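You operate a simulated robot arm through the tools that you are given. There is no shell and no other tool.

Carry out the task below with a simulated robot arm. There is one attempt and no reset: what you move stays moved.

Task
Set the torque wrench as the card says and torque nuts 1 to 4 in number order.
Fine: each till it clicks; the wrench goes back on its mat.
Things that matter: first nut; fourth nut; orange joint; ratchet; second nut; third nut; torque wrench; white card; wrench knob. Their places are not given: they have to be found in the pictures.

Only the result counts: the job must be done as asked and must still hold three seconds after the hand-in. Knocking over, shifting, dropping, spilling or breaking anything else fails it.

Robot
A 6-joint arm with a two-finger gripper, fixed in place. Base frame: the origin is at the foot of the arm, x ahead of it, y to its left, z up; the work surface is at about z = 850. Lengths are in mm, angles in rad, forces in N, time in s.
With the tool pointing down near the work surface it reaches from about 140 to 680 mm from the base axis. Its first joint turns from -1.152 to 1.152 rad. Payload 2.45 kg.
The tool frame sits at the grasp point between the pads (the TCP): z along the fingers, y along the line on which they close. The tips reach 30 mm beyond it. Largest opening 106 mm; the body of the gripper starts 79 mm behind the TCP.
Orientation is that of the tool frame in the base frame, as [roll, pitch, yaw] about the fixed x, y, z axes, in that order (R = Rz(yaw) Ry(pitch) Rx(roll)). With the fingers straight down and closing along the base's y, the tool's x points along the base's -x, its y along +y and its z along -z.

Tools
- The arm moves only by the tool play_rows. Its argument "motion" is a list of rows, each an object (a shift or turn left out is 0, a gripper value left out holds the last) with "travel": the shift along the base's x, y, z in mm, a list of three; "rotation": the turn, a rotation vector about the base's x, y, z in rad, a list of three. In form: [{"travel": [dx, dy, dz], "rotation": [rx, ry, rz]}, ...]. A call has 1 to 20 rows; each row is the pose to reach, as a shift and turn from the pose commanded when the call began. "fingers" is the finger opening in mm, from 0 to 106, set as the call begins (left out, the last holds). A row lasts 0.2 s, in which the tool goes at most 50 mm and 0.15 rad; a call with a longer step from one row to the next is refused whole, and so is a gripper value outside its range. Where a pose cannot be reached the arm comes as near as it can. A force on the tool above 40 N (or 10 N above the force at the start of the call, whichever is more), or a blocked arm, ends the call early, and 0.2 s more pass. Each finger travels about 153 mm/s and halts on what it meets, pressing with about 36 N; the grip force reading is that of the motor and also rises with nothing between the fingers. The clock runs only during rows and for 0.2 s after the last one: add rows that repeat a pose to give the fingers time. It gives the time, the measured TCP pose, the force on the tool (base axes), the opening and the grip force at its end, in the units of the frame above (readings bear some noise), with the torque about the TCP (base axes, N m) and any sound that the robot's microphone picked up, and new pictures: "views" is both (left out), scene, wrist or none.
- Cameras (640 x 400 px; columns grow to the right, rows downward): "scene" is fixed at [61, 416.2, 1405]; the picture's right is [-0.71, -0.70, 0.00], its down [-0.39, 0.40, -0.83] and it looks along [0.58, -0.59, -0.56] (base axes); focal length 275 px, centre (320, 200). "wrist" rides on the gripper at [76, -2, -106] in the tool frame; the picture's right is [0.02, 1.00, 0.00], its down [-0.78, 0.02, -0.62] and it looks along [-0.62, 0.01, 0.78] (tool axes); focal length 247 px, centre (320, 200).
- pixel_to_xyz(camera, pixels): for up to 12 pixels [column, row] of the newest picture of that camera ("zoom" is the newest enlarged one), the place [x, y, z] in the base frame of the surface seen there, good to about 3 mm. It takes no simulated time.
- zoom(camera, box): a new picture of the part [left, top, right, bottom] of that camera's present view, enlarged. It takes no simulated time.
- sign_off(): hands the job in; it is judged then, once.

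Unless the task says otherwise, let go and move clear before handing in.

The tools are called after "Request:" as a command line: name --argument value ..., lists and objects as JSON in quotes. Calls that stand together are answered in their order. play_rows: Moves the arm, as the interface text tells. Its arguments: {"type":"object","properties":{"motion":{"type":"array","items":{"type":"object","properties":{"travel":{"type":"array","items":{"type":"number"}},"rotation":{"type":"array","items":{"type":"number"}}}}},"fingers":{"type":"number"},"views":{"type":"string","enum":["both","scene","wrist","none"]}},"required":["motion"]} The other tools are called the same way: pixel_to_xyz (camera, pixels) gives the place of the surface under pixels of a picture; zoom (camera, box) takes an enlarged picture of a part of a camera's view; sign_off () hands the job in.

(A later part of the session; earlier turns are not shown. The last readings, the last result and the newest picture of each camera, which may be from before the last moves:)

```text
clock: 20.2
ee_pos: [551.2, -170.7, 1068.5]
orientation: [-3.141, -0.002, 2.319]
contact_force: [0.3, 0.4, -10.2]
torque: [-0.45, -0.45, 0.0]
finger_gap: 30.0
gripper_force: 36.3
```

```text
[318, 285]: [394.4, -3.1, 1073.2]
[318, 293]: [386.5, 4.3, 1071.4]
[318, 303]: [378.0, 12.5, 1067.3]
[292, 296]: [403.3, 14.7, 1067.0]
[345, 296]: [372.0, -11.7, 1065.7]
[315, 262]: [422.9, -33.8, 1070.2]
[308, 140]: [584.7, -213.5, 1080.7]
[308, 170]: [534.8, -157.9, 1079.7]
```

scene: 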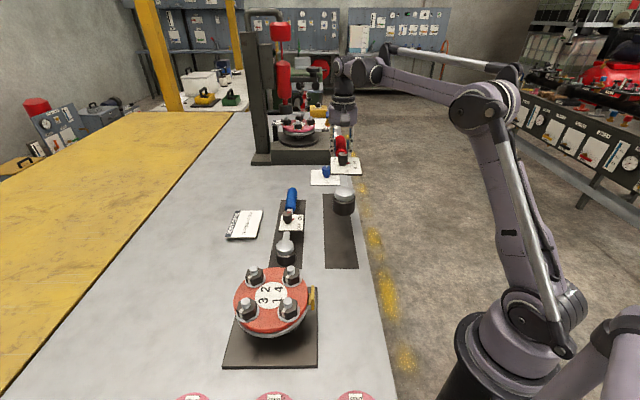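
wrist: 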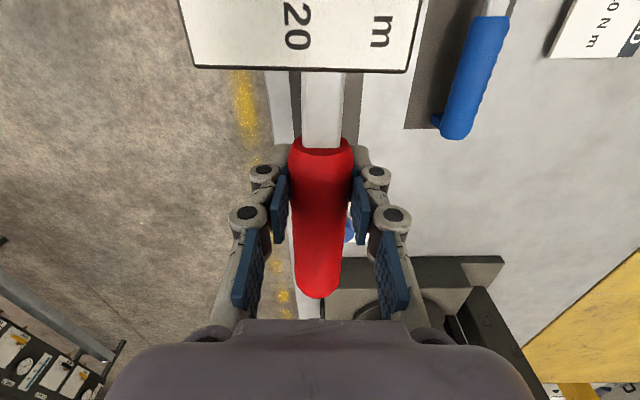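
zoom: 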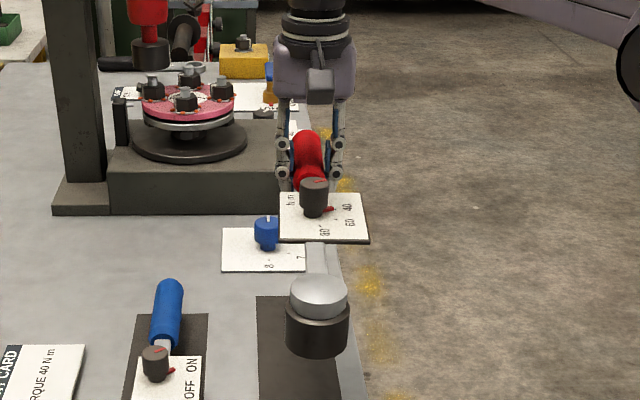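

Head is at about (389,2), z-top 1071, with negligible droop. I now carry the wrench so the socket is above nut 1, turning the handle to about -37°.

Request:
play_rows --motion '[{"travel": [-3, 16, 0], "rotation": [0, 0, 0.01]}, {"travel": [-7, 37, 0], "rotation": [0, 0, 0.025]}, {"travel": [-11, 59, 0], "rotation": [0, 0, 0.04]}, {"travel": [-15, 82, 0], "rotation": [0, 0, 0.055]}, {"travel": [-20, 105, 0], "rotation": [0, 0, 0.07]}, {"travel": [-24, 128, 0], "rotation": [0, 0, 0.085]}, {"travel": [-28, 151, 0], "rotation": [0, 0, 0.1]}, {"travel": [-33, 174, 0], "rotation": [0, 0, 0.115]}, {"travel": [-37, 197, 0], "rotation": [0, 0, 0.13]}, {"travel": [-41, 220, 0], "rotation": [0, 0, 0.145]}, {"travel": [-45, 243, 0], "rotation": [0, 0, 0.16]}, {"travel": [-48, 260, 0], "rotation": [0, 0, 0.17]}, {"travel": [-50, 269.3, 0], "rotation": [0, 0, 0.175]}, {"travel": [-50, 269.3, 0], "rotation": [0, 0, 0.175]}]' --views "both"

Request:
zoom --camera "scene" --box '[230, 180, 350, 330]'

```text
clock: 23.2
ee_pos: [500.1, 97.6, 1067.7]
orientation: [3.141, -0.002, 2.495]
contact_force: [0.4, -0.2, -9.1]
torque: [-0.36, -0.52, -0.01]
finger_gap: 30.4
gripper_force: 36.1
```

scene: 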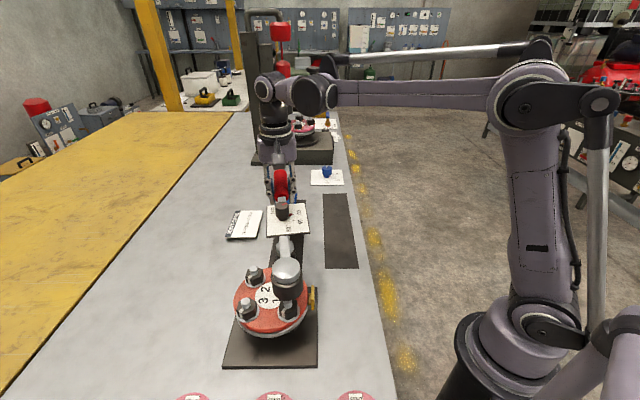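
wrist: 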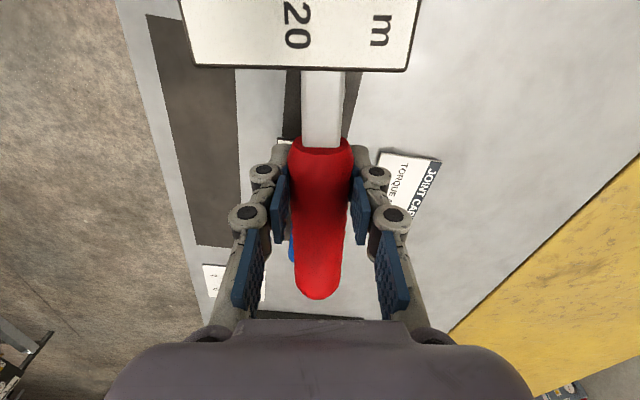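

```text
2.67 times, centred on (290, 255) of scene
```

zoom: 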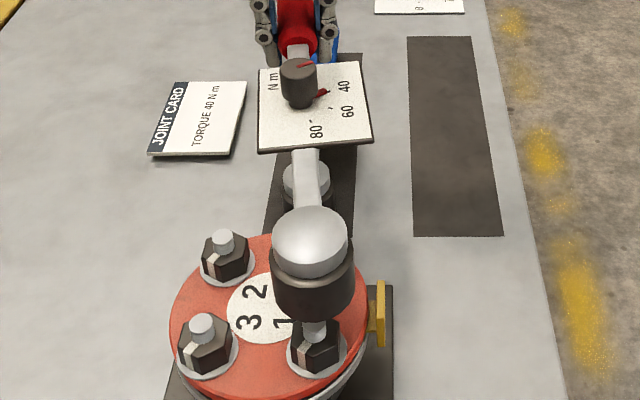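

The socket now hovers above nut 1 and the knob still reads 40. I zoom in to measure the head centre relative to nut 1.

Request:
zoom --camera "scene" --box '[255, 250, 325, 330]'

Request:
pixel_to_xyz --camera "zoom" --pixels '[[348, 160], [270, 160], [425, 160], [348, 130], [348, 190], [348, 230], [265, 230], [430, 230], [350, 330]]'

```text
5.00 times, centred on (290, 290) of scene
```

zoom: 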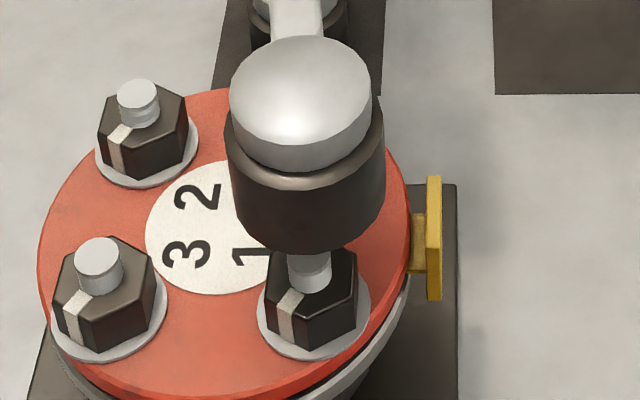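

```text
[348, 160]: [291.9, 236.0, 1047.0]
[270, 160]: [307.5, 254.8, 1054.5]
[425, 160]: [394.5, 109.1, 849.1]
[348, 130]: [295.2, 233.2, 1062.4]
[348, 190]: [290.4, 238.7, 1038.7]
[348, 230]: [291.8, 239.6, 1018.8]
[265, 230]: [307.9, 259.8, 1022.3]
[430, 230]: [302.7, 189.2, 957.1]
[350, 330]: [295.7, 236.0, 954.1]
```

The head centre is about 2–3 mm short of nut 1's axis in x/y. I correct by (+2.5,+1.8) and lower 25 mm to just above the stub, then re-measure.

Request:
play_rows --motion '[{"travel": [1, 0.8, -5]}, {"travel": [2.5, 1.8, -15]}, {"travel": [2.5, 1.8, -25]}, {"travel": [2.5, 1.8, -25]}]' --views "scene"

Request:
zoom --camera "scene" --box '[255, 250, 325, 330]'

```text
clock: 24.2
ee_pos: [502.1, 99.9, 1043.8]
orientation: [-3.141, -0.001, 2.495]
contact_force: [0.3, 0.6, -9.1]
torque: [-0.41, -0.52, -0.04]
finger_gap: 30.5
gripper_force: 36.1
```

scene: 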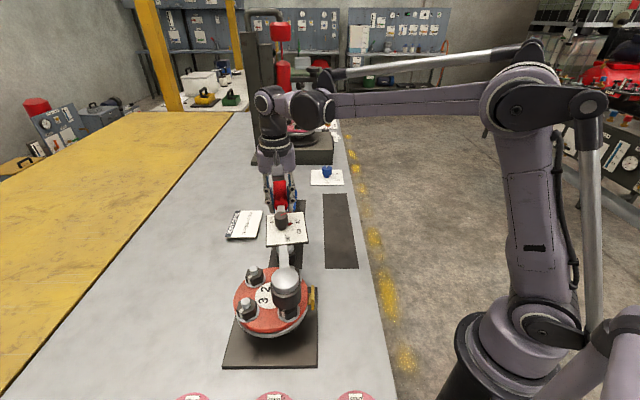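

```text
5.00 times, centred on (290, 290) of scene
```

zoom: 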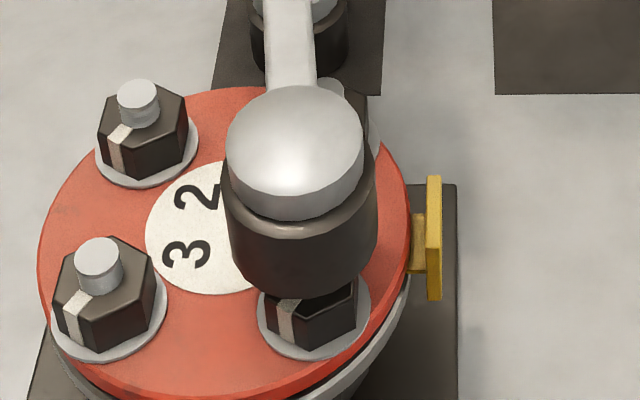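

The socket is within about 1 mm laterally of nut 1's axis. I lower slowly onto the nut and monitor the force.

Request:
play_rows --motion '[{"travel": [-0.5, -0.5, -4]}, {"travel": [-0.5, -0.5, -8]}, {"travel": [-0.5, -0.5, -12]}, {"travel": [-0.5, -0.5, -16]}, {"travel": [-0.5, -0.5, -18]}, {"travel": [-0.5, -0.5, -18]}]' --views "none"

Request:
play_rows --motion '[{"travel": [0, 0, -2]}, {"travel": [0, 0, -4]}, {"travel": [0, 0, -6]}, {"travel": [0, 0, -8]}, {"travel": [0, 0, -8]}]' --views "scene"

Request:
zoom --camera "scene" --box '[255, 250, 325, 330]'

```text
clock: 25.6
ee_pos: [501.7, 99.0, 1025.2]
orientation: [3.141, -0.002, 2.494]
contact_force: [1.6, -0.6, -3.1]
torque: [0.52, 0.57, -0.13]
finger_gap: 30.2
gripper_force: 36.1
```

```text
clock: 26.8
ee_pos: [501.0, 98.8, 1017.1]
orientation: [-3.141, -0.002, 2.494]
contact_force: [-0.8, 1.2, -8.8]
torque: [-0.2, -0.29, 0.01]
finger_gap: 30.1
gripper_force: 35.8
```

scene: 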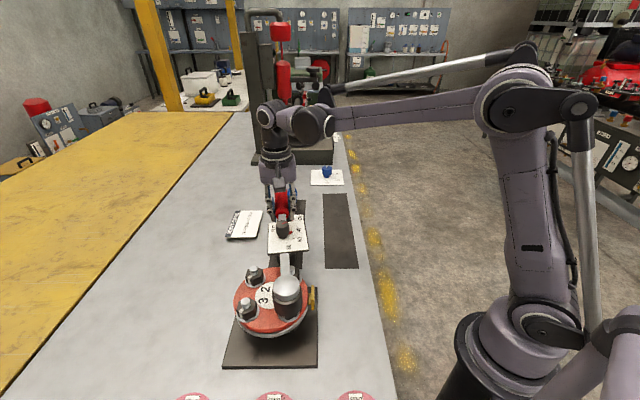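

```text
5.00 times, centred on (290, 290) of scene
```

zoom: 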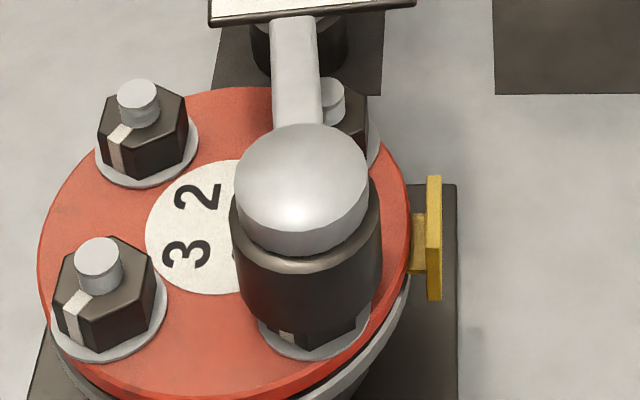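

The force changed during the lowering, suggesting the socket touched the nut top. I check the head's height against the expected.

Request:
pixel_to_xyz --camera "zoom" --pixels '[[301, 150], [301, 175], [301, 195], [240, 180], [362, 180], [295, 60], [295, 100], [305, 240], [305, 300], [240, 230], [380, 230]]'

Request:
zoom --camera "scene" --box '[240, 160, 340, 260]'

```text
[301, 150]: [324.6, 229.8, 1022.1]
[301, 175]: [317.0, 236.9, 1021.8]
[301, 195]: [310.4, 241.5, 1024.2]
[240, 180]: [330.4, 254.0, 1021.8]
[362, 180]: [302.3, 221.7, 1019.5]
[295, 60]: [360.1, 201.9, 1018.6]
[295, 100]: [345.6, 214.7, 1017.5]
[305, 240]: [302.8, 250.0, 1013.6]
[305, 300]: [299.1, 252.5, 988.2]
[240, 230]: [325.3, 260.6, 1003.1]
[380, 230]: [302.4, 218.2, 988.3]
```

```text
4.00 times, centred on (290, 210) of scene
```

zoom: 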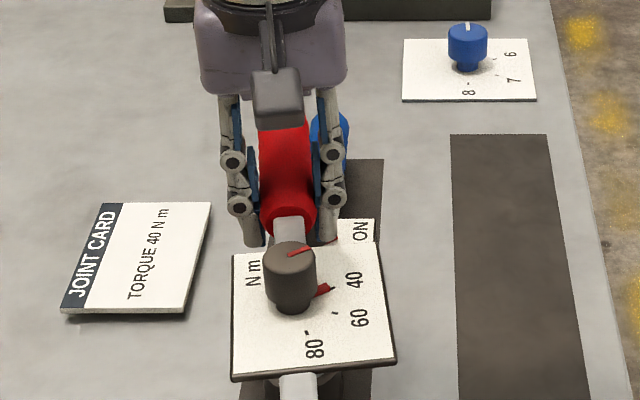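

Head top is at z≈1022 and centred near (316.5,237.5); contact is now light. I keep lowering in small steps.

Request:
play_rows --motion '[{"travel": [0, 0, -2]}, {"travel": [0, 0, -4]}, {"travel": [0, 0, -6]}, {"travel": [0, 0, -6]}]' --views "none"

Request:
play_rows --motion '[{"travel": [0, 0, -2]}, {"travel": [0, 0, -4]}, {"travel": [0, 0, -6]}, {"travel": [0, 0, -6]}]' --views "scene"

Request:
zoom --camera "scene" --box '[255, 250, 325, 330]'

```text
clock: 27.8
ee_pos: [500.5, 98.6, 1011.3]
orientation: [3.141, -0.001, 2.494]
contact_force: [-0.7, 1.2, -9.7]
torque: [-0.37, -0.54, -0.04]
finger_gap: 29.9
gripper_force: 36.0
```

```text
clock: 28.8
ee_pos: [500.8, 98.8, 1004.6]
orientation: [-3.14, -0.001, 2.495]
contact_force: [-2.7, 1.7, -8.3]
torque: [-0.19, -0.35, 0.0]
finger_gap: 30.3
gripper_force: 36.1
```

scene: 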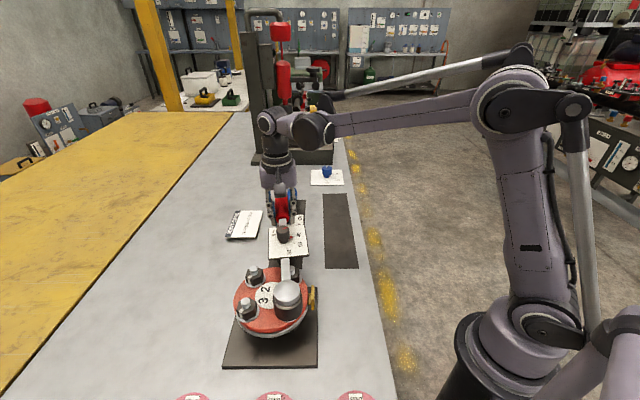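

```text
5.00 times, centred on (290, 290) of scene
```

zoom: 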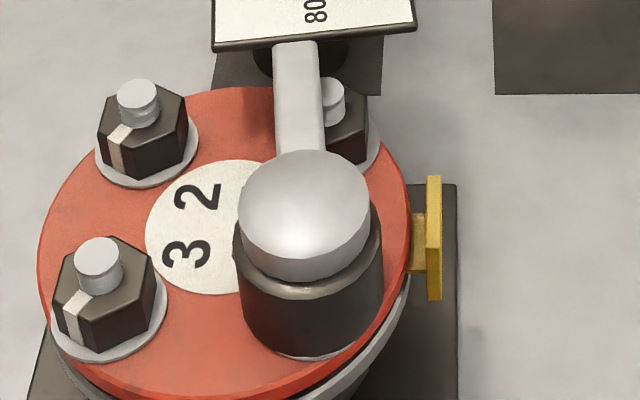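

The socket is sliding down over nut 1 and nearly reaches its washer. I lower a bit more until seated.

Request:
play_rows --motion '[{"travel": [0, 0, -1.5]}, {"travel": [0, 0, -3]}, {"travel": [0, 0, -4]}, {"travel": [0, 0, -4]}]' --views "scene"

Request:
zoom --camera "scene" --box '[255, 250, 325, 330]'

Request:
pixel_to_xyz --camera "zoom" --pixels '[[304, 200], [304, 220], [244, 215], [366, 215], [300, 90]]'

```text
clock: 29.8
ee_pos: [500.6, 97.8, 1000.8]
orientation: [-3.14, -0.002, 2.493]
contact_force: [2.2, -0.2, -4.4]
torque: [0.39, 0.56, -0.25]
finger_gap: 30.2
gripper_force: 36.3
```

scene: 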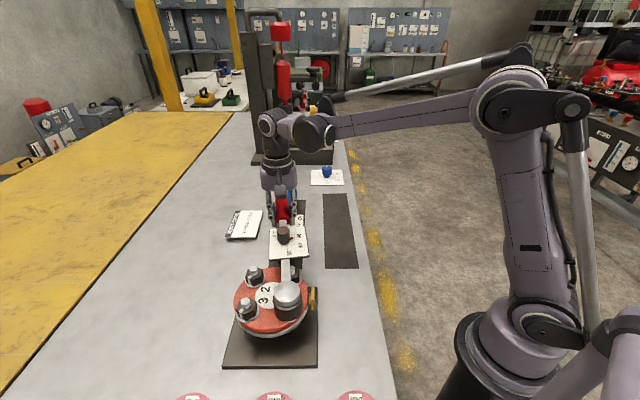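

```text
5.00 times, centred on (290, 290) of scene
```

zoom: 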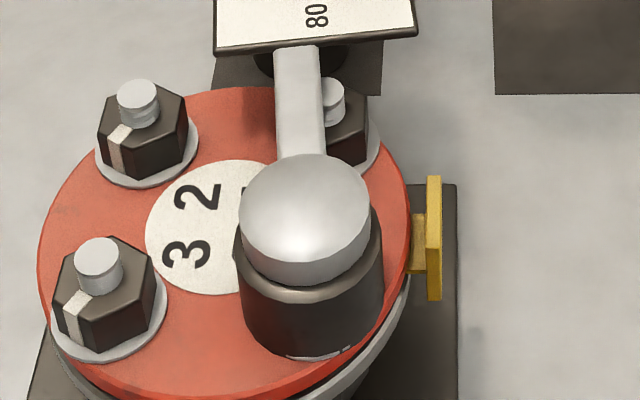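

```text
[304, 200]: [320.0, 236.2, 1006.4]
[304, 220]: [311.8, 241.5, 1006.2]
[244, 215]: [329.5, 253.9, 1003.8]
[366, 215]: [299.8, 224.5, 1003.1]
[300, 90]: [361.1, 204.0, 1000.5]
```

The socket is fully seated on nut 1 (head top 1006, rim at the washer). Now I swing the handle clockwise about the nut's axis in small steps, listening for a click.

Request:
play_rows --motion '[{"travel": [-4.31, -5.5, 0], "rotation": [0, 0, -0.03]}, {"travel": [-8.79, -10.87, 0], "rotation": [0, 0, -0.06]}, {"travel": [-13.42, -16.11, 0], "rotation": [0, 0, -0.09]}, {"travel": [-18.21, -21.2, 0], "rotation": [0, 0, -0.12]}, {"travel": [-23.16, -26.15, 0], "rotation": [0, 0, -0.15]}]' --views "scene"

Request:
zoom --camera "scene" --box '[255, 250, 325, 330]'

```text
clock: 31.0
ee_pos: [477.8, 72.5, 1001.1]
orientation: [-3.141, -0.002, 2.344]
contact_force: [-0.2, -0.1, -7.2]
torque: [-0.23, -0.21, 0.28]
finger_gap: 29.9
gripper_force: 36.4
```

scene: 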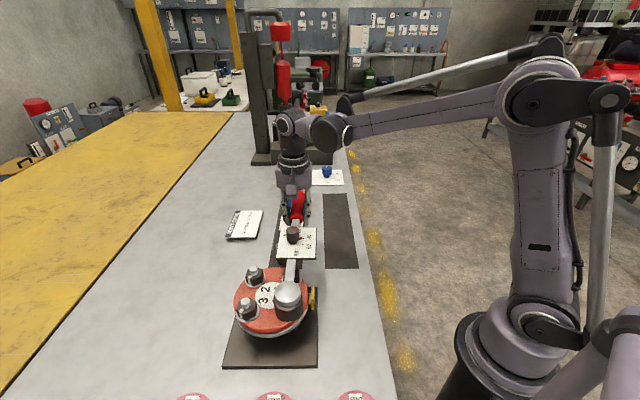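

```text
5.00 times, centred on (290, 290) of scene
```

zoom: 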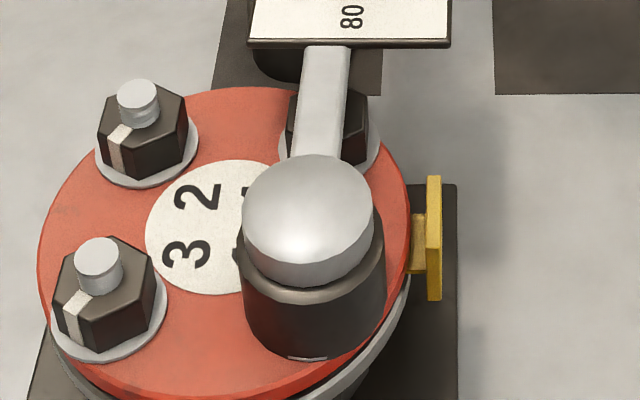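

The wrench turns freely so far (torque ~0.3). I continue clockwise.

Request:
play_rows --motion '[{"travel": [-5.09, -4.8, 0], "rotation": [0, 0, -0.03]}, {"travel": [-10.32, -9.44, 0], "rotation": [0, 0, -0.06]}, {"travel": [-15.69, -13.92, 0], "rotation": [0, 0, -0.09]}, {"travel": [-21.18, -18.24, 0], "rotation": [0, 0, -0.12]}, {"travel": [-26.81, -22.39, 0], "rotation": [0, 0, -0.15]}, {"travel": [-32.56, -26.37, 0], "rotation": [0, 0, -0.18]}]' --views "scene"

Request:
zoom --camera "scene" --box '[255, 250, 325, 330]'

```text
clock: 32.4
ee_pos: [445.3, 46.0, 1000.9]
orientation: [3.141, -0.004, 2.165]
contact_force: [0.1, 1.6, -9.6]
torque: [-0.53, -0.4, 0.3]
finger_gap: 30.1
gripper_force: 36.0
```

scene: 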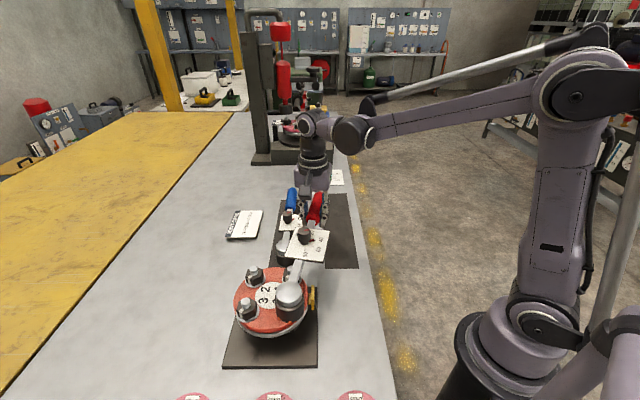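

```text
5.00 times, centred on (290, 290) of scene
```

zoom: 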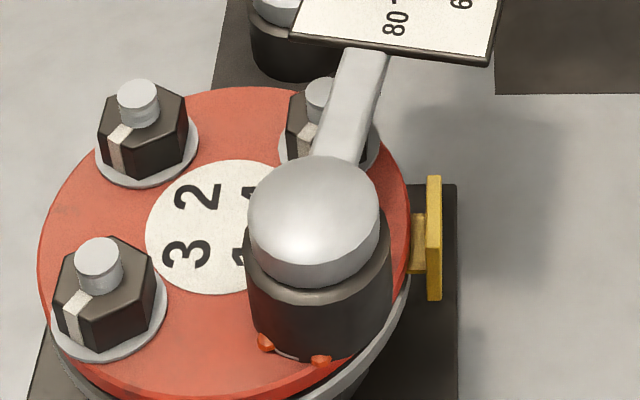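

There are small orange bits showing under the socket rim at (265,342) and (320,360), and the head shifted slightly right. I zoom in to see what is happening.

Request:
zoom --camera "scene" --box '[270, 300, 310, 330]'

Request:
zoom --camera "scene" --box '[225, 255, 325, 375]'

```text
13.33 times, centred on (290, 315) of scene
```

zoom: 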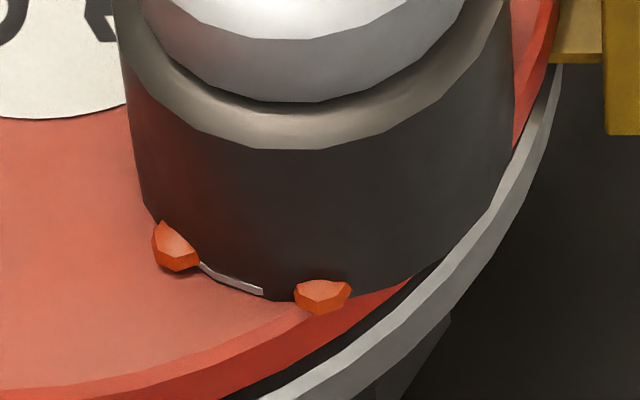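

```text
3.33 times, centred on (275, 315) of scene
```

zoom: 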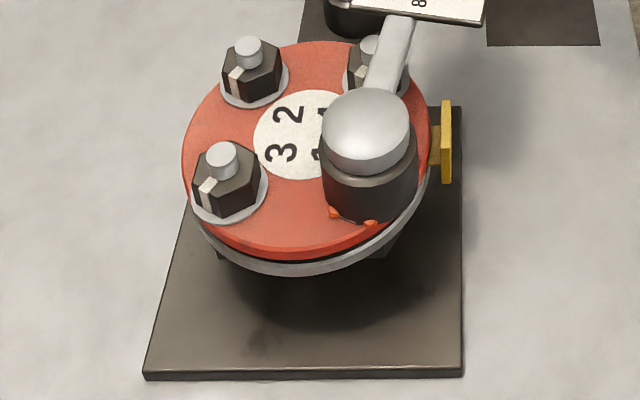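

Orange beads are squeezing out from under nut 1's washer (a tension-indicating washer), so the nut is tightening, but no click yet. I continue in finer steps.

Request:
play_rows --motion '[{"travel": [-3.9, -2.55, 0], "rotation": [0, 0, -0.02]}, {"travel": [-7.84, -5.03, 0], "rotation": [0, 0, -0.04]}, {"travel": [-11.84, -7.44, 0], "rotation": [0, 0, -0.06]}]' --views "none"

Request:
zoom --camera "scene" --box '[270, 270, 320, 330]'

```text
clock: 33.2
ee_pos: [433.0, 38.7, 1002.0]
orientation: [-3.14, -0.003, 2.104]
contact_force: [-1.0, 2.4, -7.4]
torque: [0.12, -0.02, 0.17]
finger_gap: 30.3
gripper_force: 36.0
```

```text
6.67 times, centred on (295, 300) of scene
```

zoom: 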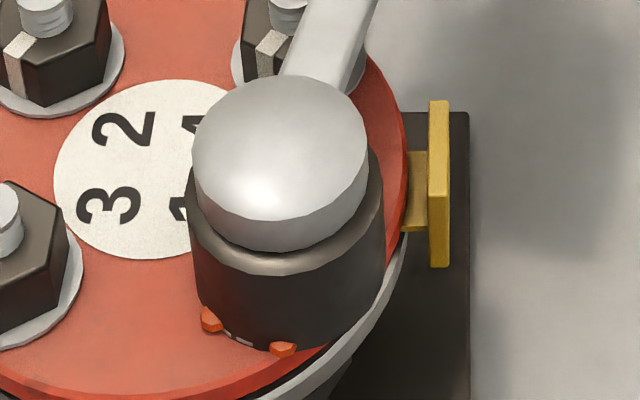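

No click yet and torque remains low; the beads stay similar. I continue clockwise.

Request:
play_rows --motion '[{"travel": [-6.08, -3.45, 0], "rotation": [0, 0, -0.03]}, {"travel": [-12.26, -6.71, 0], "rotation": [0, 0, -0.06]}, {"travel": [-18.54, -9.79, 0], "rotation": [0, 0, -0.09]}]' --views "scene"

Request:
zoom --camera "scene" --box '[270, 270, 320, 330]'

```text
clock: 34.0
ee_pos: [414.7, 29.9, 1000.0]
orientation: [-3.142, -0.002, 2.014]
contact_force: [0.2, 2.9, -7.2]
torque: [0.1, 0.01, 0.37]
finger_gap: 30.2
gripper_force: 36.2
```

scene: 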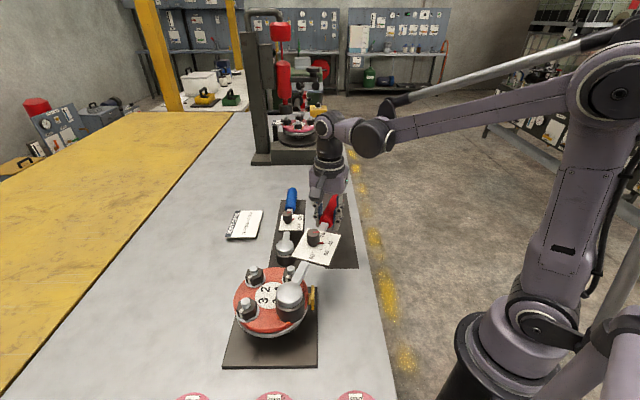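

```text
6.67 times, centred on (295, 300) of scene
```

zoom: 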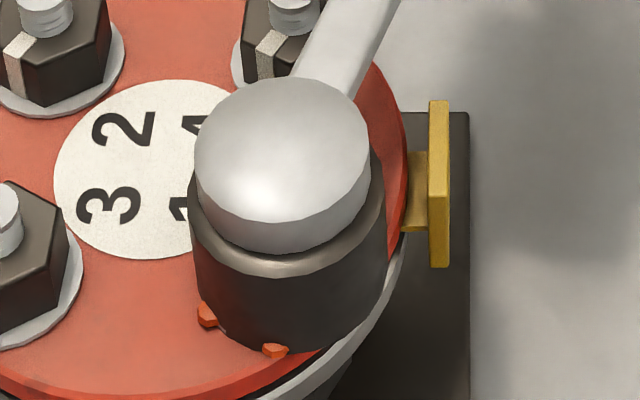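

Torque about the nut is slowly rising (~0.7 N m equivalent) with no click. I keep going clockwise.

Request:
play_rows --motion '[{"travel": [-6.37, -2.89, 0], "rotation": [0, 0, -0.03]}, {"travel": [-12.82, -5.58, 0], "rotation": [0, 0, -0.06]}, {"travel": [-19.35, -8.09, 0], "rotation": [0, 0, -0.09]}, {"travel": [-25.95, -10.39, 0], "rotation": [0, 0, -0.12]}]' --views "none"

Request:
zoom --camera "scene" --box '[270, 270, 320, 330]'

```text
clock: 35.0
ee_pos: [388.9, 19.7, 999.4]
orientation: [3.141, -0.002, 1.894]
contact_force: [1.2, 2.1, -5.2]
torque: [0.25, 0.08, 0.4]
finger_gap: 30.2
gripper_force: 36.0
```

```text
6.67 times, centred on (295, 300) of scene
```

zoom: 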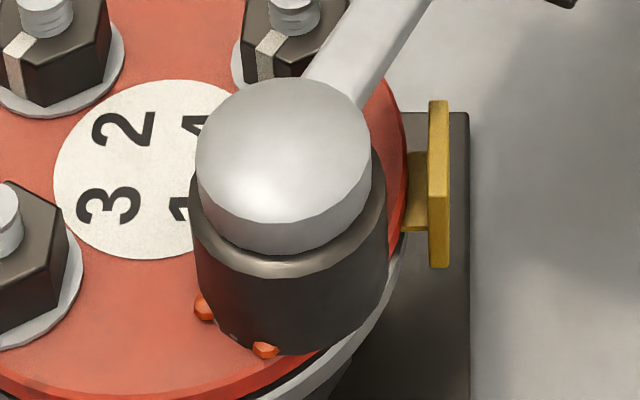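

Torque is about 0.8 and rising steadily; still no click. I use finer calls from here.

Request:
play_rows --motion '[{"travel": [-4.44, -1.43, 0], "rotation": [0, 0, -0.02]}, {"travel": [-8.9, -2.76, 0], "rotation": [0, 0, -0.04]}, {"travel": [-13.4, -4.01, 0], "rotation": [0, 0, -0.06]}]' --views "none"

Request:
zoom --camera "scene" --box '[270, 270, 320, 330]'

```text
clock: 35.8
ee_pos: [375.6, 14.9, 1000.5]
orientation: [-3.141, -0.001, 1.831]
contact_force: [1.2, 2.7, -4.6]
torque: [0.37, 0.08, 0.4]
finger_gap: 30.0
gripper_force: 36.0
```

```text
6.67 times, centred on (295, 300) of scene
```

zoom: 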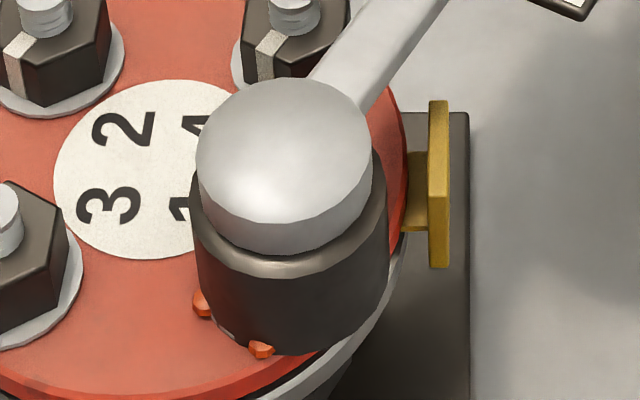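

Still no click; the turning torque holds at ~0.8 while the beads rotate with the nut. I continue in small steps.

Request:
play_rows --motion '[{"travel": [-4.52, -1.16, 0], "rotation": [0, 0, -0.02]}, {"travel": [-9.06, -2.22, 0], "rotation": [0, 0, -0.04]}, {"travel": [-13.61, -3.2, 0], "rotation": [0, 0, -0.06]}]' --views "none"

Request:
zoom --camera "scene" --box '[230, 170, 370, 340]'

```text
clock: 36.6
ee_pos: [363.0, 10.6, 999.3]
orientation: [3.141, -0.002, 1.773]
contact_force: [0.2, -0.6, -3.4]
torque: [0.67, 0.08, -0.12]
finger_gap: 30.2
gripper_force: 36.3
```

```text
2.35 times, centred on (300, 255) of scene
```

zoom: 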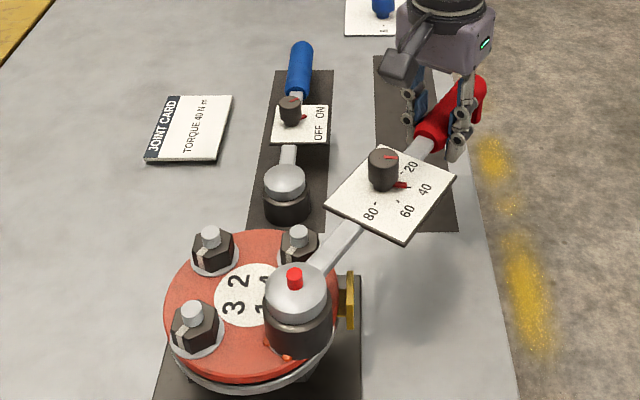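

A red indicator button has popped up on the wrench head and the reaction torque dropped to zero: nut 1 has clicked. I stop turning and lift the socket straight off.

Request:
play_rows --motion '[{"travel": [0, 0, 4]}, {"travel": [0, 0, 10]}, {"travel": [0, 0, 18]}, {"travel": [0, 0, 28]}, {"travel": [0, 0, 40]}, {"travel": [0, 0, 55]}, {"travel": [0, 0, 68]}, {"travel": [0, 0, 68]}]' --views "scene"

Request:
zoom --camera "scene" --box '[230, 170, 370, 340]'

```text
clock: 38.4
ee_pos: [363.3, 11.6, 1068.7]
orientation: [-3.142, -0.001, 1.773]
contact_force: [0.1, -0.5, -9.1]
torque: [-0.61, -0.16, 0.01]
finger_gap: 30.3
gripper_force: 36.0
```

scene: 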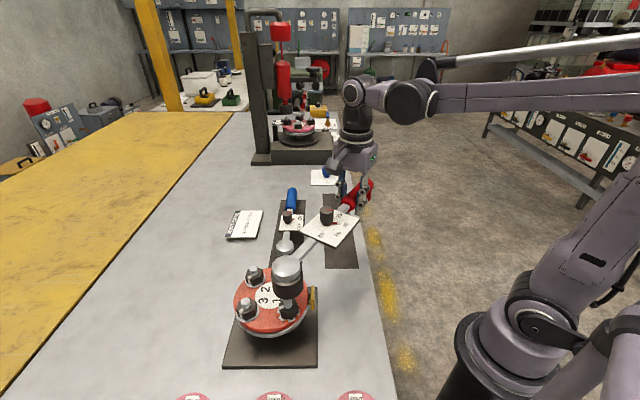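

```text
2.35 times, centred on (300, 255) of scene
```

zoom: 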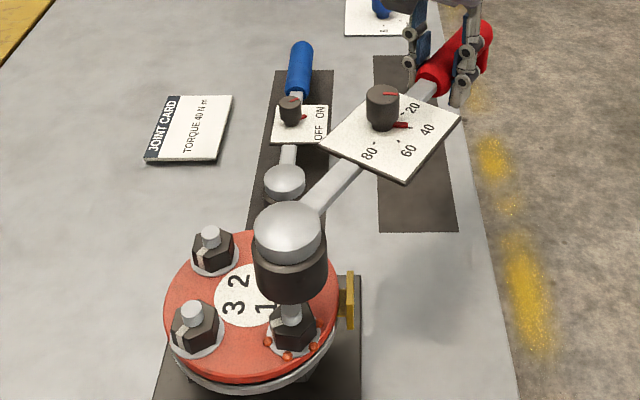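

The button reset on lifting, and nut 1 shows its beads. I look closely at nut 1 and measure the head location.

Request:
zoom --camera "scene" --box '[255, 250, 325, 330]'

Request:
pixel_to_xyz --camera "zoom" --pixels '[[288, 75], [288, 95], [225, 90], [350, 90], [345, 30]]'

```text
5.00 times, centred on (290, 290) of scene
```

zoom: 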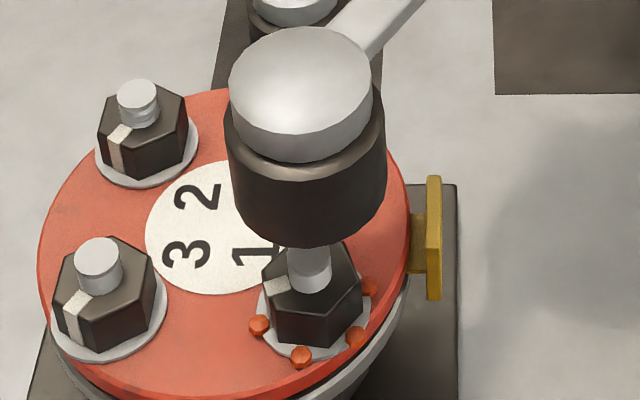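

```text
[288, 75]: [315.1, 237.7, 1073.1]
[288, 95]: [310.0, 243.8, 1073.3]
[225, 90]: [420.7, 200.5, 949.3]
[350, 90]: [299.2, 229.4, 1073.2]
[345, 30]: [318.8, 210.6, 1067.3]
```

Nut 1's mark has rotated about 40° and beads surround it. Now I carry the wrench to nut 2 at about (419,240), turning the handle back to about -37°.

Request:
play_rows --motion '[{"travel": [10, 4, 0], "rotation": [0, 0, 0.03]}, {"travel": [26, 9.5, 0], "rotation": [0, 0, 0.075]}, {"travel": [44, 16, 0], "rotation": [0, 0, 0.128]}, {"travel": [62, 22.7, 0], "rotation": [0, 0, 0.18]}, {"travel": [80, 29.3, 0], "rotation": [0, 0, 0.232]}, {"travel": [98, 36, 0], "rotation": [0, 0, 0.284]}, {"travel": [116, 42.5, 0], "rotation": [0, 0, 0.336]}, {"travel": [134, 49, 0], "rotation": [0, 0, 0.388]}, {"travel": [152, 55.7, 0], "rotation": [0, 0, 0.44]}, {"travel": [170, 62.3, 0], "rotation": [0, 0, 0.493]}, {"travel": [188, 69, 0], "rotation": [0, 0, 0.545]}, {"travel": [206, 75.5, 0], "rotation": [0, 0, 0.597]}, {"travel": [222, 81.3, 0], "rotation": [0, 0, 0.643]}, {"travel": [234, 85.7, 0], "rotation": [0, 0, 0.678]}, {"travel": [240.5, 88.1, 0], "rotation": [0, 0, 0.697]}, {"travel": [240.5, 88.1, 0], "rotation": [0, 0, 0.697]}]' --views "scene"

Request:
zoom --camera "scene" --box '[225, 225, 295, 305]'

```text
clock: 41.8
ee_pos: [601.9, 98.5, 1068.0]
orientation: [-3.142, -0.002, 2.471]
contact_force: [0.7, -0.3, -8.6]
torque: [-0.4, -0.46, 0.0]
finger_gap: 30.1
gripper_force: 36.0
```

scene: 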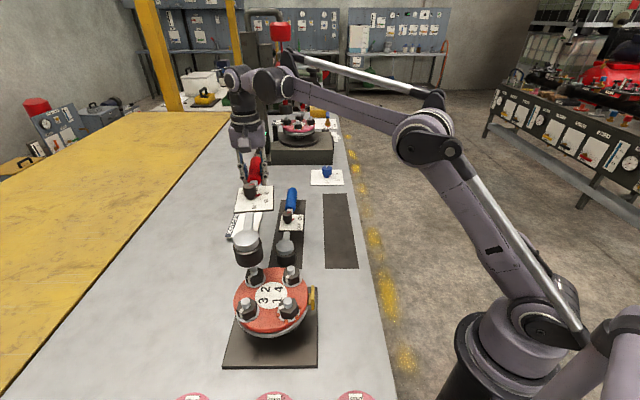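

```text
5.00 times, centred on (260, 265) of scene
```

zoom: 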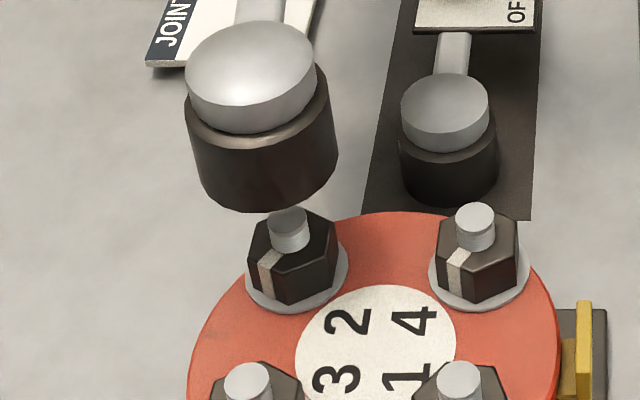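

The socket hovers near nut 2 (stub at (288,221) in zoom). I measure both for fine correction.

Request:
pixel_to_xyz --camera "zoom" --pixels '[[251, 63], [251, 50], [251, 80], [195, 70], [308, 70], [288, 220], [280, 220], [297, 220], [474, 215], [260, 110], [262, 160]]'

```text
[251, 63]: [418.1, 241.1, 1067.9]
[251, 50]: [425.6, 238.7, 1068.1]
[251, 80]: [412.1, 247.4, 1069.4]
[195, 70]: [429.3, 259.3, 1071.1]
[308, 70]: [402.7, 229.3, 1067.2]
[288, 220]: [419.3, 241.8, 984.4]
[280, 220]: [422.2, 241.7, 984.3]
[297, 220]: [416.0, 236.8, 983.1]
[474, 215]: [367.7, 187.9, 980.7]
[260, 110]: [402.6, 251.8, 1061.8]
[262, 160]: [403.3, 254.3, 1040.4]
```

The head centre (≈418.5,242) is within ~1.5 mm of nut 2 (≈419.3,240.7). I lower 25 mm with a small correction and re-check.

Request:
play_rows --motion '[{"travel": [0.5, -0.8, -8]}, {"travel": [0.5, -0.8, -17]}, {"travel": [0.5, -0.8, -25]}, {"travel": [0.5, -0.8, -25]}]' --views "scene"

Request:
zoom --camera "scene" --box '[225, 225, 295, 305]'

Request:
pixel_to_xyz --camera "zoom" --pixels '[[258, 110], [258, 100], [258, 125], [205, 115], [310, 115]]'

```text
clock: 42.8
ee_pos: [602.5, 97.4, 1044.4]
orientation: [3.141, -0.001, 2.471]
contact_force: [-0.8, 0.6, -9.8]
torque: [-0.38, -0.47, 0.02]
finger_gap: 30.1
gripper_force: 36.2
```

scene: 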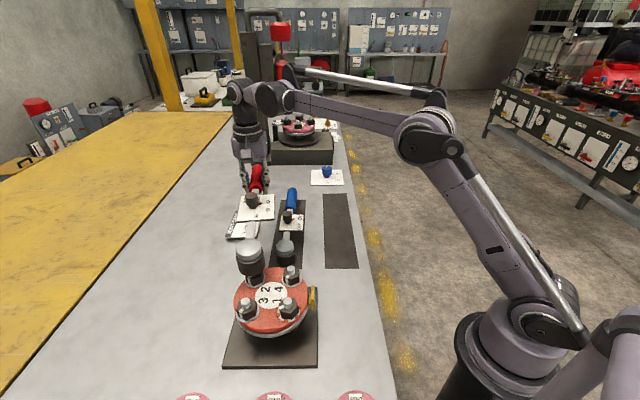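

```text
5.00 times, centred on (260, 265) of scene
```

zoom: 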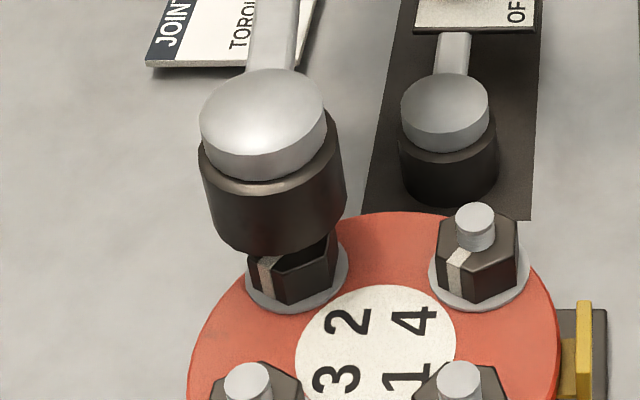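

```text
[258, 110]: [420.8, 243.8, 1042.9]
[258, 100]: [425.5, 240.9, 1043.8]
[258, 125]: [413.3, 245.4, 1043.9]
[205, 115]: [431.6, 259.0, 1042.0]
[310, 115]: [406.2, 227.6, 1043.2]
```

The head is centred on nut 2 within ~1 mm. I lower slowly onto it.

Request:
play_rows --motion '[{"travel": [0, -0.5, -4]}, {"travel": [0, -0.5, -8]}, {"travel": [0, -0.5, -12]}, {"travel": [0, -0.5, -15]}, {"travel": [0, -0.5, -17]}, {"travel": [0, -0.5, -17]}]' --views "none"

Request:
play_rows --motion '[{"travel": [0, 0, -2]}, {"travel": [0, 0, -4]}, {"travel": [0, 0, -6]}, {"travel": [0, 0, -6]}]' --views "scene"

Request:
zoom --camera "scene" --box '[225, 225, 295, 305]'

```text
clock: 44.2
ee_pos: [603.9, 97.9, 1026.3]
orientation: [-3.141, -0.001, 2.471]
contact_force: [0.6, 0.5, -10.0]
torque: [-0.39, -0.5, 0.0]
finger_gap: 30.2
gripper_force: 36.0
```

```text
clock: 45.2
ee_pos: [603.6, 98.1, 1022.1]
orientation: [3.141, -0.002, 2.47]
contact_force: [0.2, 0.1, -9.3]
torque: [-0.42, -0.51, 0.04]
finger_gap: 30.2
gripper_force: 35.7
```

scene: 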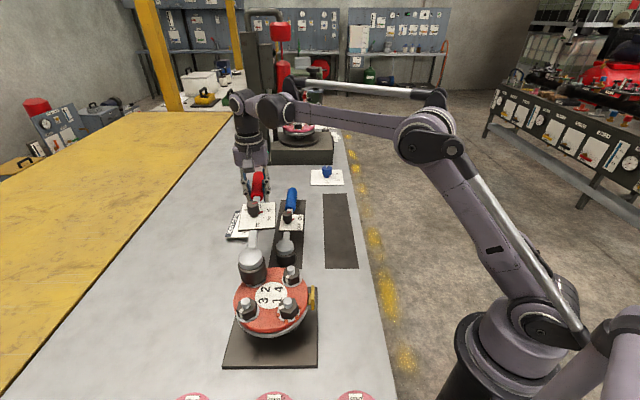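

```text
5.00 times, centred on (260, 265) of scene
```

zoom: 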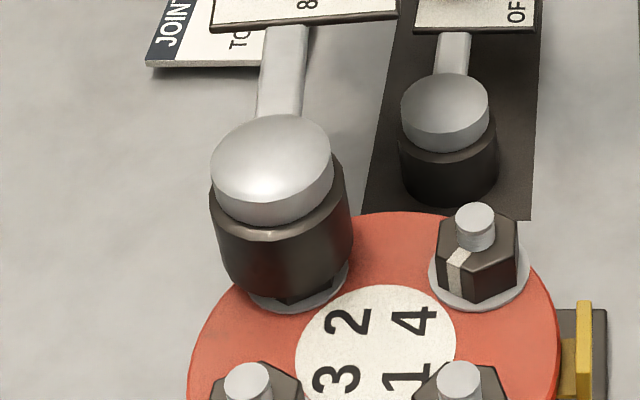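

No contact forces so the socket is sliding cleanly over nut 2. I keep lowering until seated.

Request:
play_rows --motion '[{"travel": [0, 0, -3]}, {"travel": [0, 0, -6]}, {"travel": [0, 0, -9]}, {"travel": [0, 0, -11]}, {"travel": [0, 0, -13]}, {"travel": [0, 0, -13]}]' --views "none"

Request:
play_rows --motion '[{"travel": [0, 0, -1.5]}, {"travel": [0, 0, -3]}, {"travel": [0, 0, -4]}, {"travel": [0, 0, -4]}]' --views "scene"

Request:
zoom --camera "scene" --box '[225, 225, 295, 305]'

```text
clock: 46.6
ee_pos: [602.7, 99.7, 1008.3]
orientation: [-3.141, -0.002, 2.474]
contact_force: [0.5, -0.9, -2.6]
torque: [0.7, 0.86, -0.04]
finger_gap: 30.3
gripper_force: 35.9
```

```text
clock: 47.6
ee_pos: [603.0, 98.2, 1003.1]
orientation: [3.141, 0.0, 2.471]
contact_force: [1.2, -0.4, -5.5]
torque: [0.3, 0.38, -0.07]
finger_gap: 30.1
gripper_force: 35.4
```

scene: 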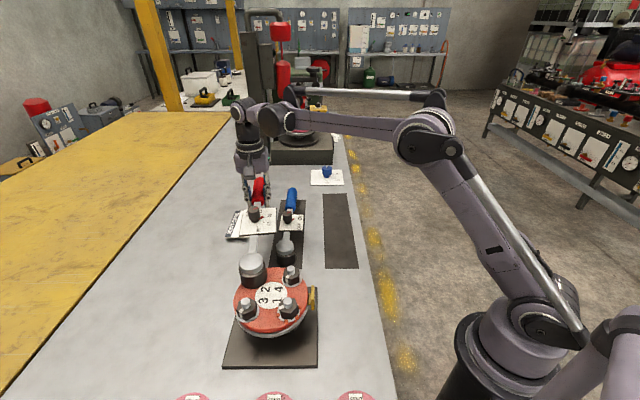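

```text
5.00 times, centred on (260, 265) of scene
```

zoom: 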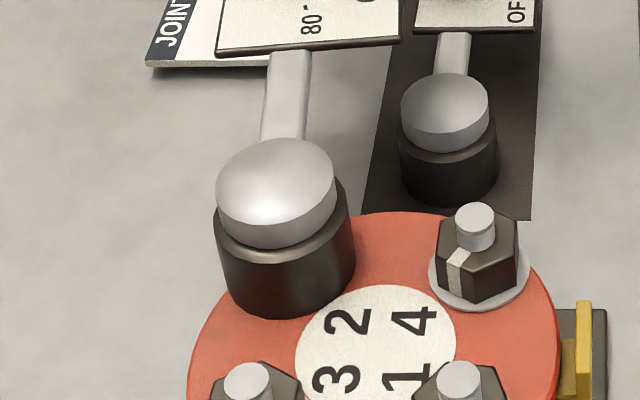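

The socket is seated on nut 2. I swing clockwise about its axis, checking the head's indicator after each short call.

Request:
play_rows --motion '[{"travel": [-4.4, -5.4, 0], "rotation": [0, 0, -0.03]}, {"travel": [-8.9, -10.7, 0], "rotation": [0, 0, -0.06]}, {"travel": [-13.5, -15.9, 0], "rotation": [0, 0, -0.09]}, {"travel": [-18.3, -20.9, 0], "rotation": [0, 0, -0.12]}, {"travel": [-23.3, -25.7, 0], "rotation": [0, 0, -0.15]}]' --views "none"

Request:
zoom --camera "scene" --box '[225, 225, 295, 305]'

```text
clock: 48.8
ee_pos: [579.8, 72.3, 1004.1]
orientation: [-3.141, -0.001, 2.317]
contact_force: [-0.4, -1.8, -7.4]
torque: [-0.11, -0.09, 0.27]
finger_gap: 30.3
gripper_force: 35.4
```

```text
5.00 times, centred on (260, 265) of scene
```

zoom: 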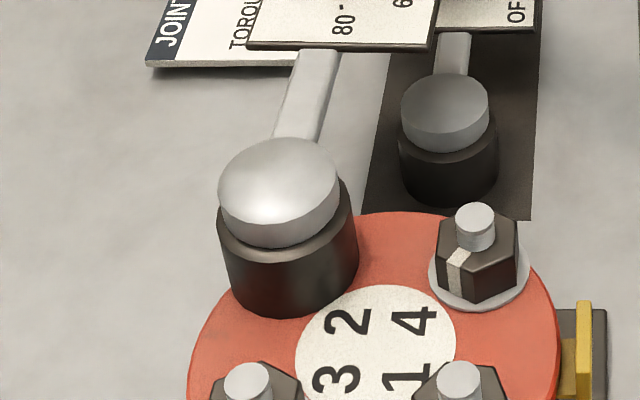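

Turning fine, no indicator yet. Continue.

Request:
play_rows --motion '[{"travel": [-5.1, -4.7, 0], "rotation": [0, 0, -0.03]}, {"travel": [-10.3, -9.3, 0], "rotation": [0, 0, -0.06]}, {"travel": [-15.7, -13.7, 0], "rotation": [0, 0, -0.09]}, {"travel": [-21.2, -17.9, 0], "rotation": [0, 0, -0.12]}, {"travel": [-26.9, -22.0, 0], "rotation": [0, 0, -0.15]}]' --views "none"

Request:
zoom --camera "scene" --box '[225, 225, 295, 305]'

```text
clock: 50.0
ee_pos: [554.2, 50.1, 1003.0]
orientation: [3.14, -0.002, 2.17]
contact_force: [-0.7, 0.0, -7.7]
torque: [0.0, -0.03, 0.48]
finger_gap: 30.2
gripper_force: 36.0
```

```text
5.00 times, centred on (260, 265) of scene
```

zoom: 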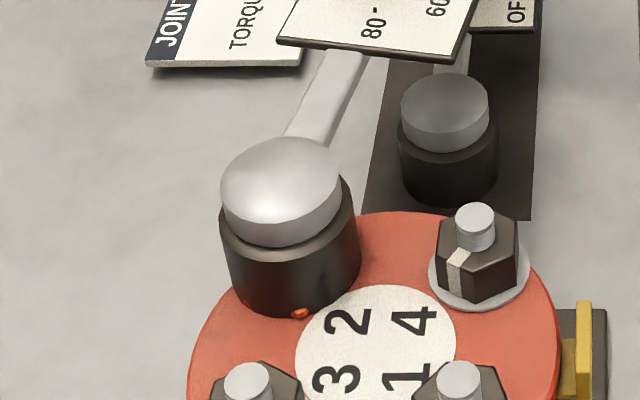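

A bead has appeared under nut 2's socket at (298,312), same as nut 1. Continue in shorter calls.

Request:
play_rows --motion '[{"travel": [-5.7, -3.9, 0], "rotation": [0, 0, -0.03]}, {"travel": [-11.6, -7.6, 0], "rotation": [0, 0, -0.06]}, {"travel": [-17.6, -11.2, 0], "rotation": [0, 0, -0.09]}, {"travel": [-23.6, -14.5, 0], "rotation": [0, 0, -0.12]}]' --views "none"

Request:
zoom --camera "scene" --box '[225, 225, 295, 305]'

```text
clock: 51.0
ee_pos: [529.9, 36.4, 1004.9]
orientation: [3.14, -0.002, 2.05]
contact_force: [0.1, -0.1, -9.5]
torque: [-0.5, -0.31, 0.51]
finger_gap: 30.4
gripper_force: 35.9
```

```text
5.00 times, centred on (260, 265) of scene
```

zoom: 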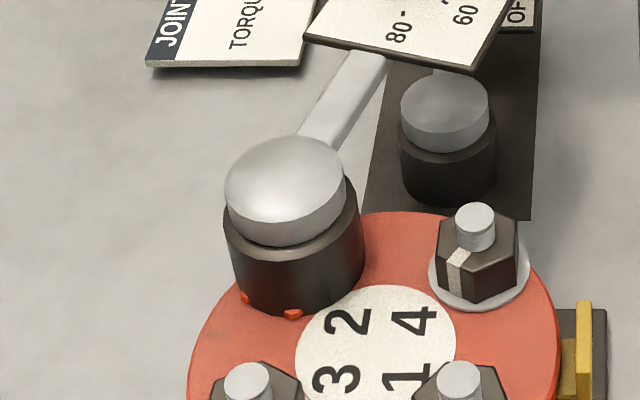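

No indicator yet. Continue with 0.09 rad, pressing down very slightly to stay seated.

Request:
play_rows --motion '[{"travel": [-6.2, -3.2, -0.5], "rotation": [0, 0, -0.03]}, {"travel": [-12.5, -6.2, -1], "rotation": [0, 0, -0.06]}, {"travel": [-18.8, -9.0, -1], "rotation": [0, 0, -0.09]}]' --views "none"

Request:
zoom --camera "scene" --box '[225, 225, 295, 305]'

```text
clock: 51.8
ee_pos: [511.0, 27.5, 1002.0]
orientation: [3.141, -0.001, 1.96]
contact_force: [0.8, -1.4, -3.5]
torque: [0.58, 0.38, 0.7]
finger_gap: 30.4
gripper_force: 35.9
```

```text
5.00 times, centred on (260, 265) of scene
```

zoom: 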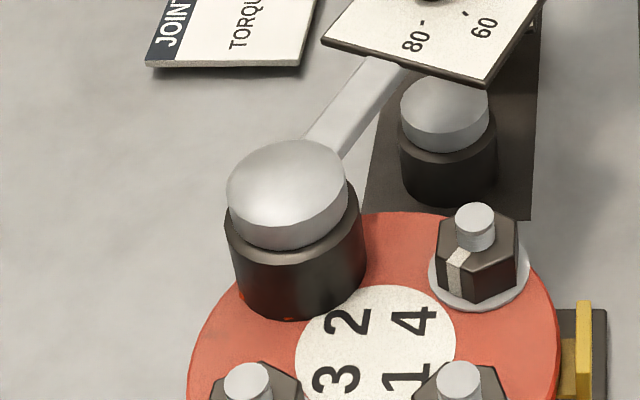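

Torque is now about 0.74. I use 0.06 rad steps from here.

Request:
play_rows --motion '[{"travel": [-4.3, -1.8, 0], "rotation": [0, 0, -0.02]}, {"travel": [-8.6, -3.5, 0], "rotation": [0, 0, -0.04]}, {"travel": [-13.0, -5.1, 0], "rotation": [0, 0, -0.06]}]' --views "none"

Request:
zoom --camera "scene" --box '[225, 225, 295, 305]'

```text
clock: 52.6
ee_pos: [497.0, 22.2, 1002.9]
orientation: [3.14, -0.002, 1.9]
contact_force: [-0.8, -0.4, -8.6]
torque: [-0.52, -0.2, 0.67]
finger_gap: 30.1
gripper_force: 35.8
```

```text
5.00 times, centred on (260, 265) of scene
```

zoom: 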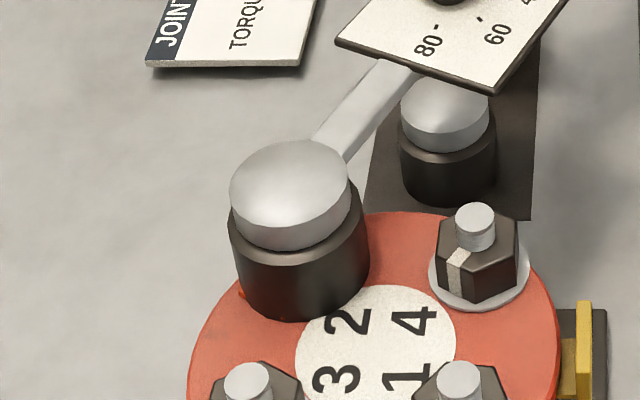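

Still no indicator. Continue another 0.06 rad.

Request:
play_rows --motion '[{"travel": [-4.3, -1.5, 0], "rotation": [0, 0, -0.02]}, {"travel": [-8.8, -2.9, 0], "rotation": [0, 0, -0.04]}, {"travel": [-13.2, -4.2, 0], "rotation": [0, 0, -0.06]}]' --views "none"

Request:
zoom --camera "scene" --box '[225, 225, 295, 305]'

```text
clock: 53.4
ee_pos: [484.8, 18.3, 1003.1]
orientation: [-3.14, -0.002, 1.841]
contact_force: [-0.5, 0.9, -5.9]
torque: [0.03, 0.05, 0.84]
finger_gap: 30.6
gripper_force: 36.1
```

```text
5.00 times, centred on (260, 265) of scene
```

zoom: 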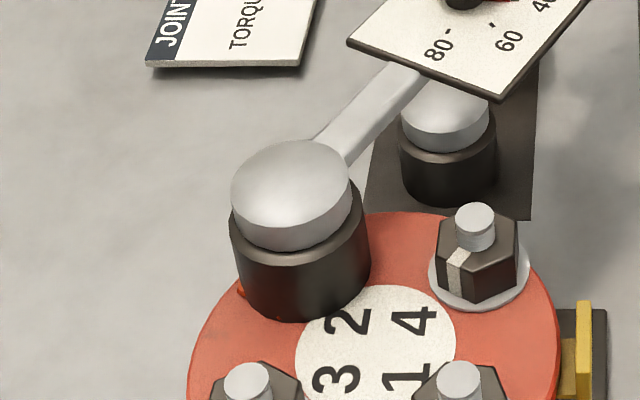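

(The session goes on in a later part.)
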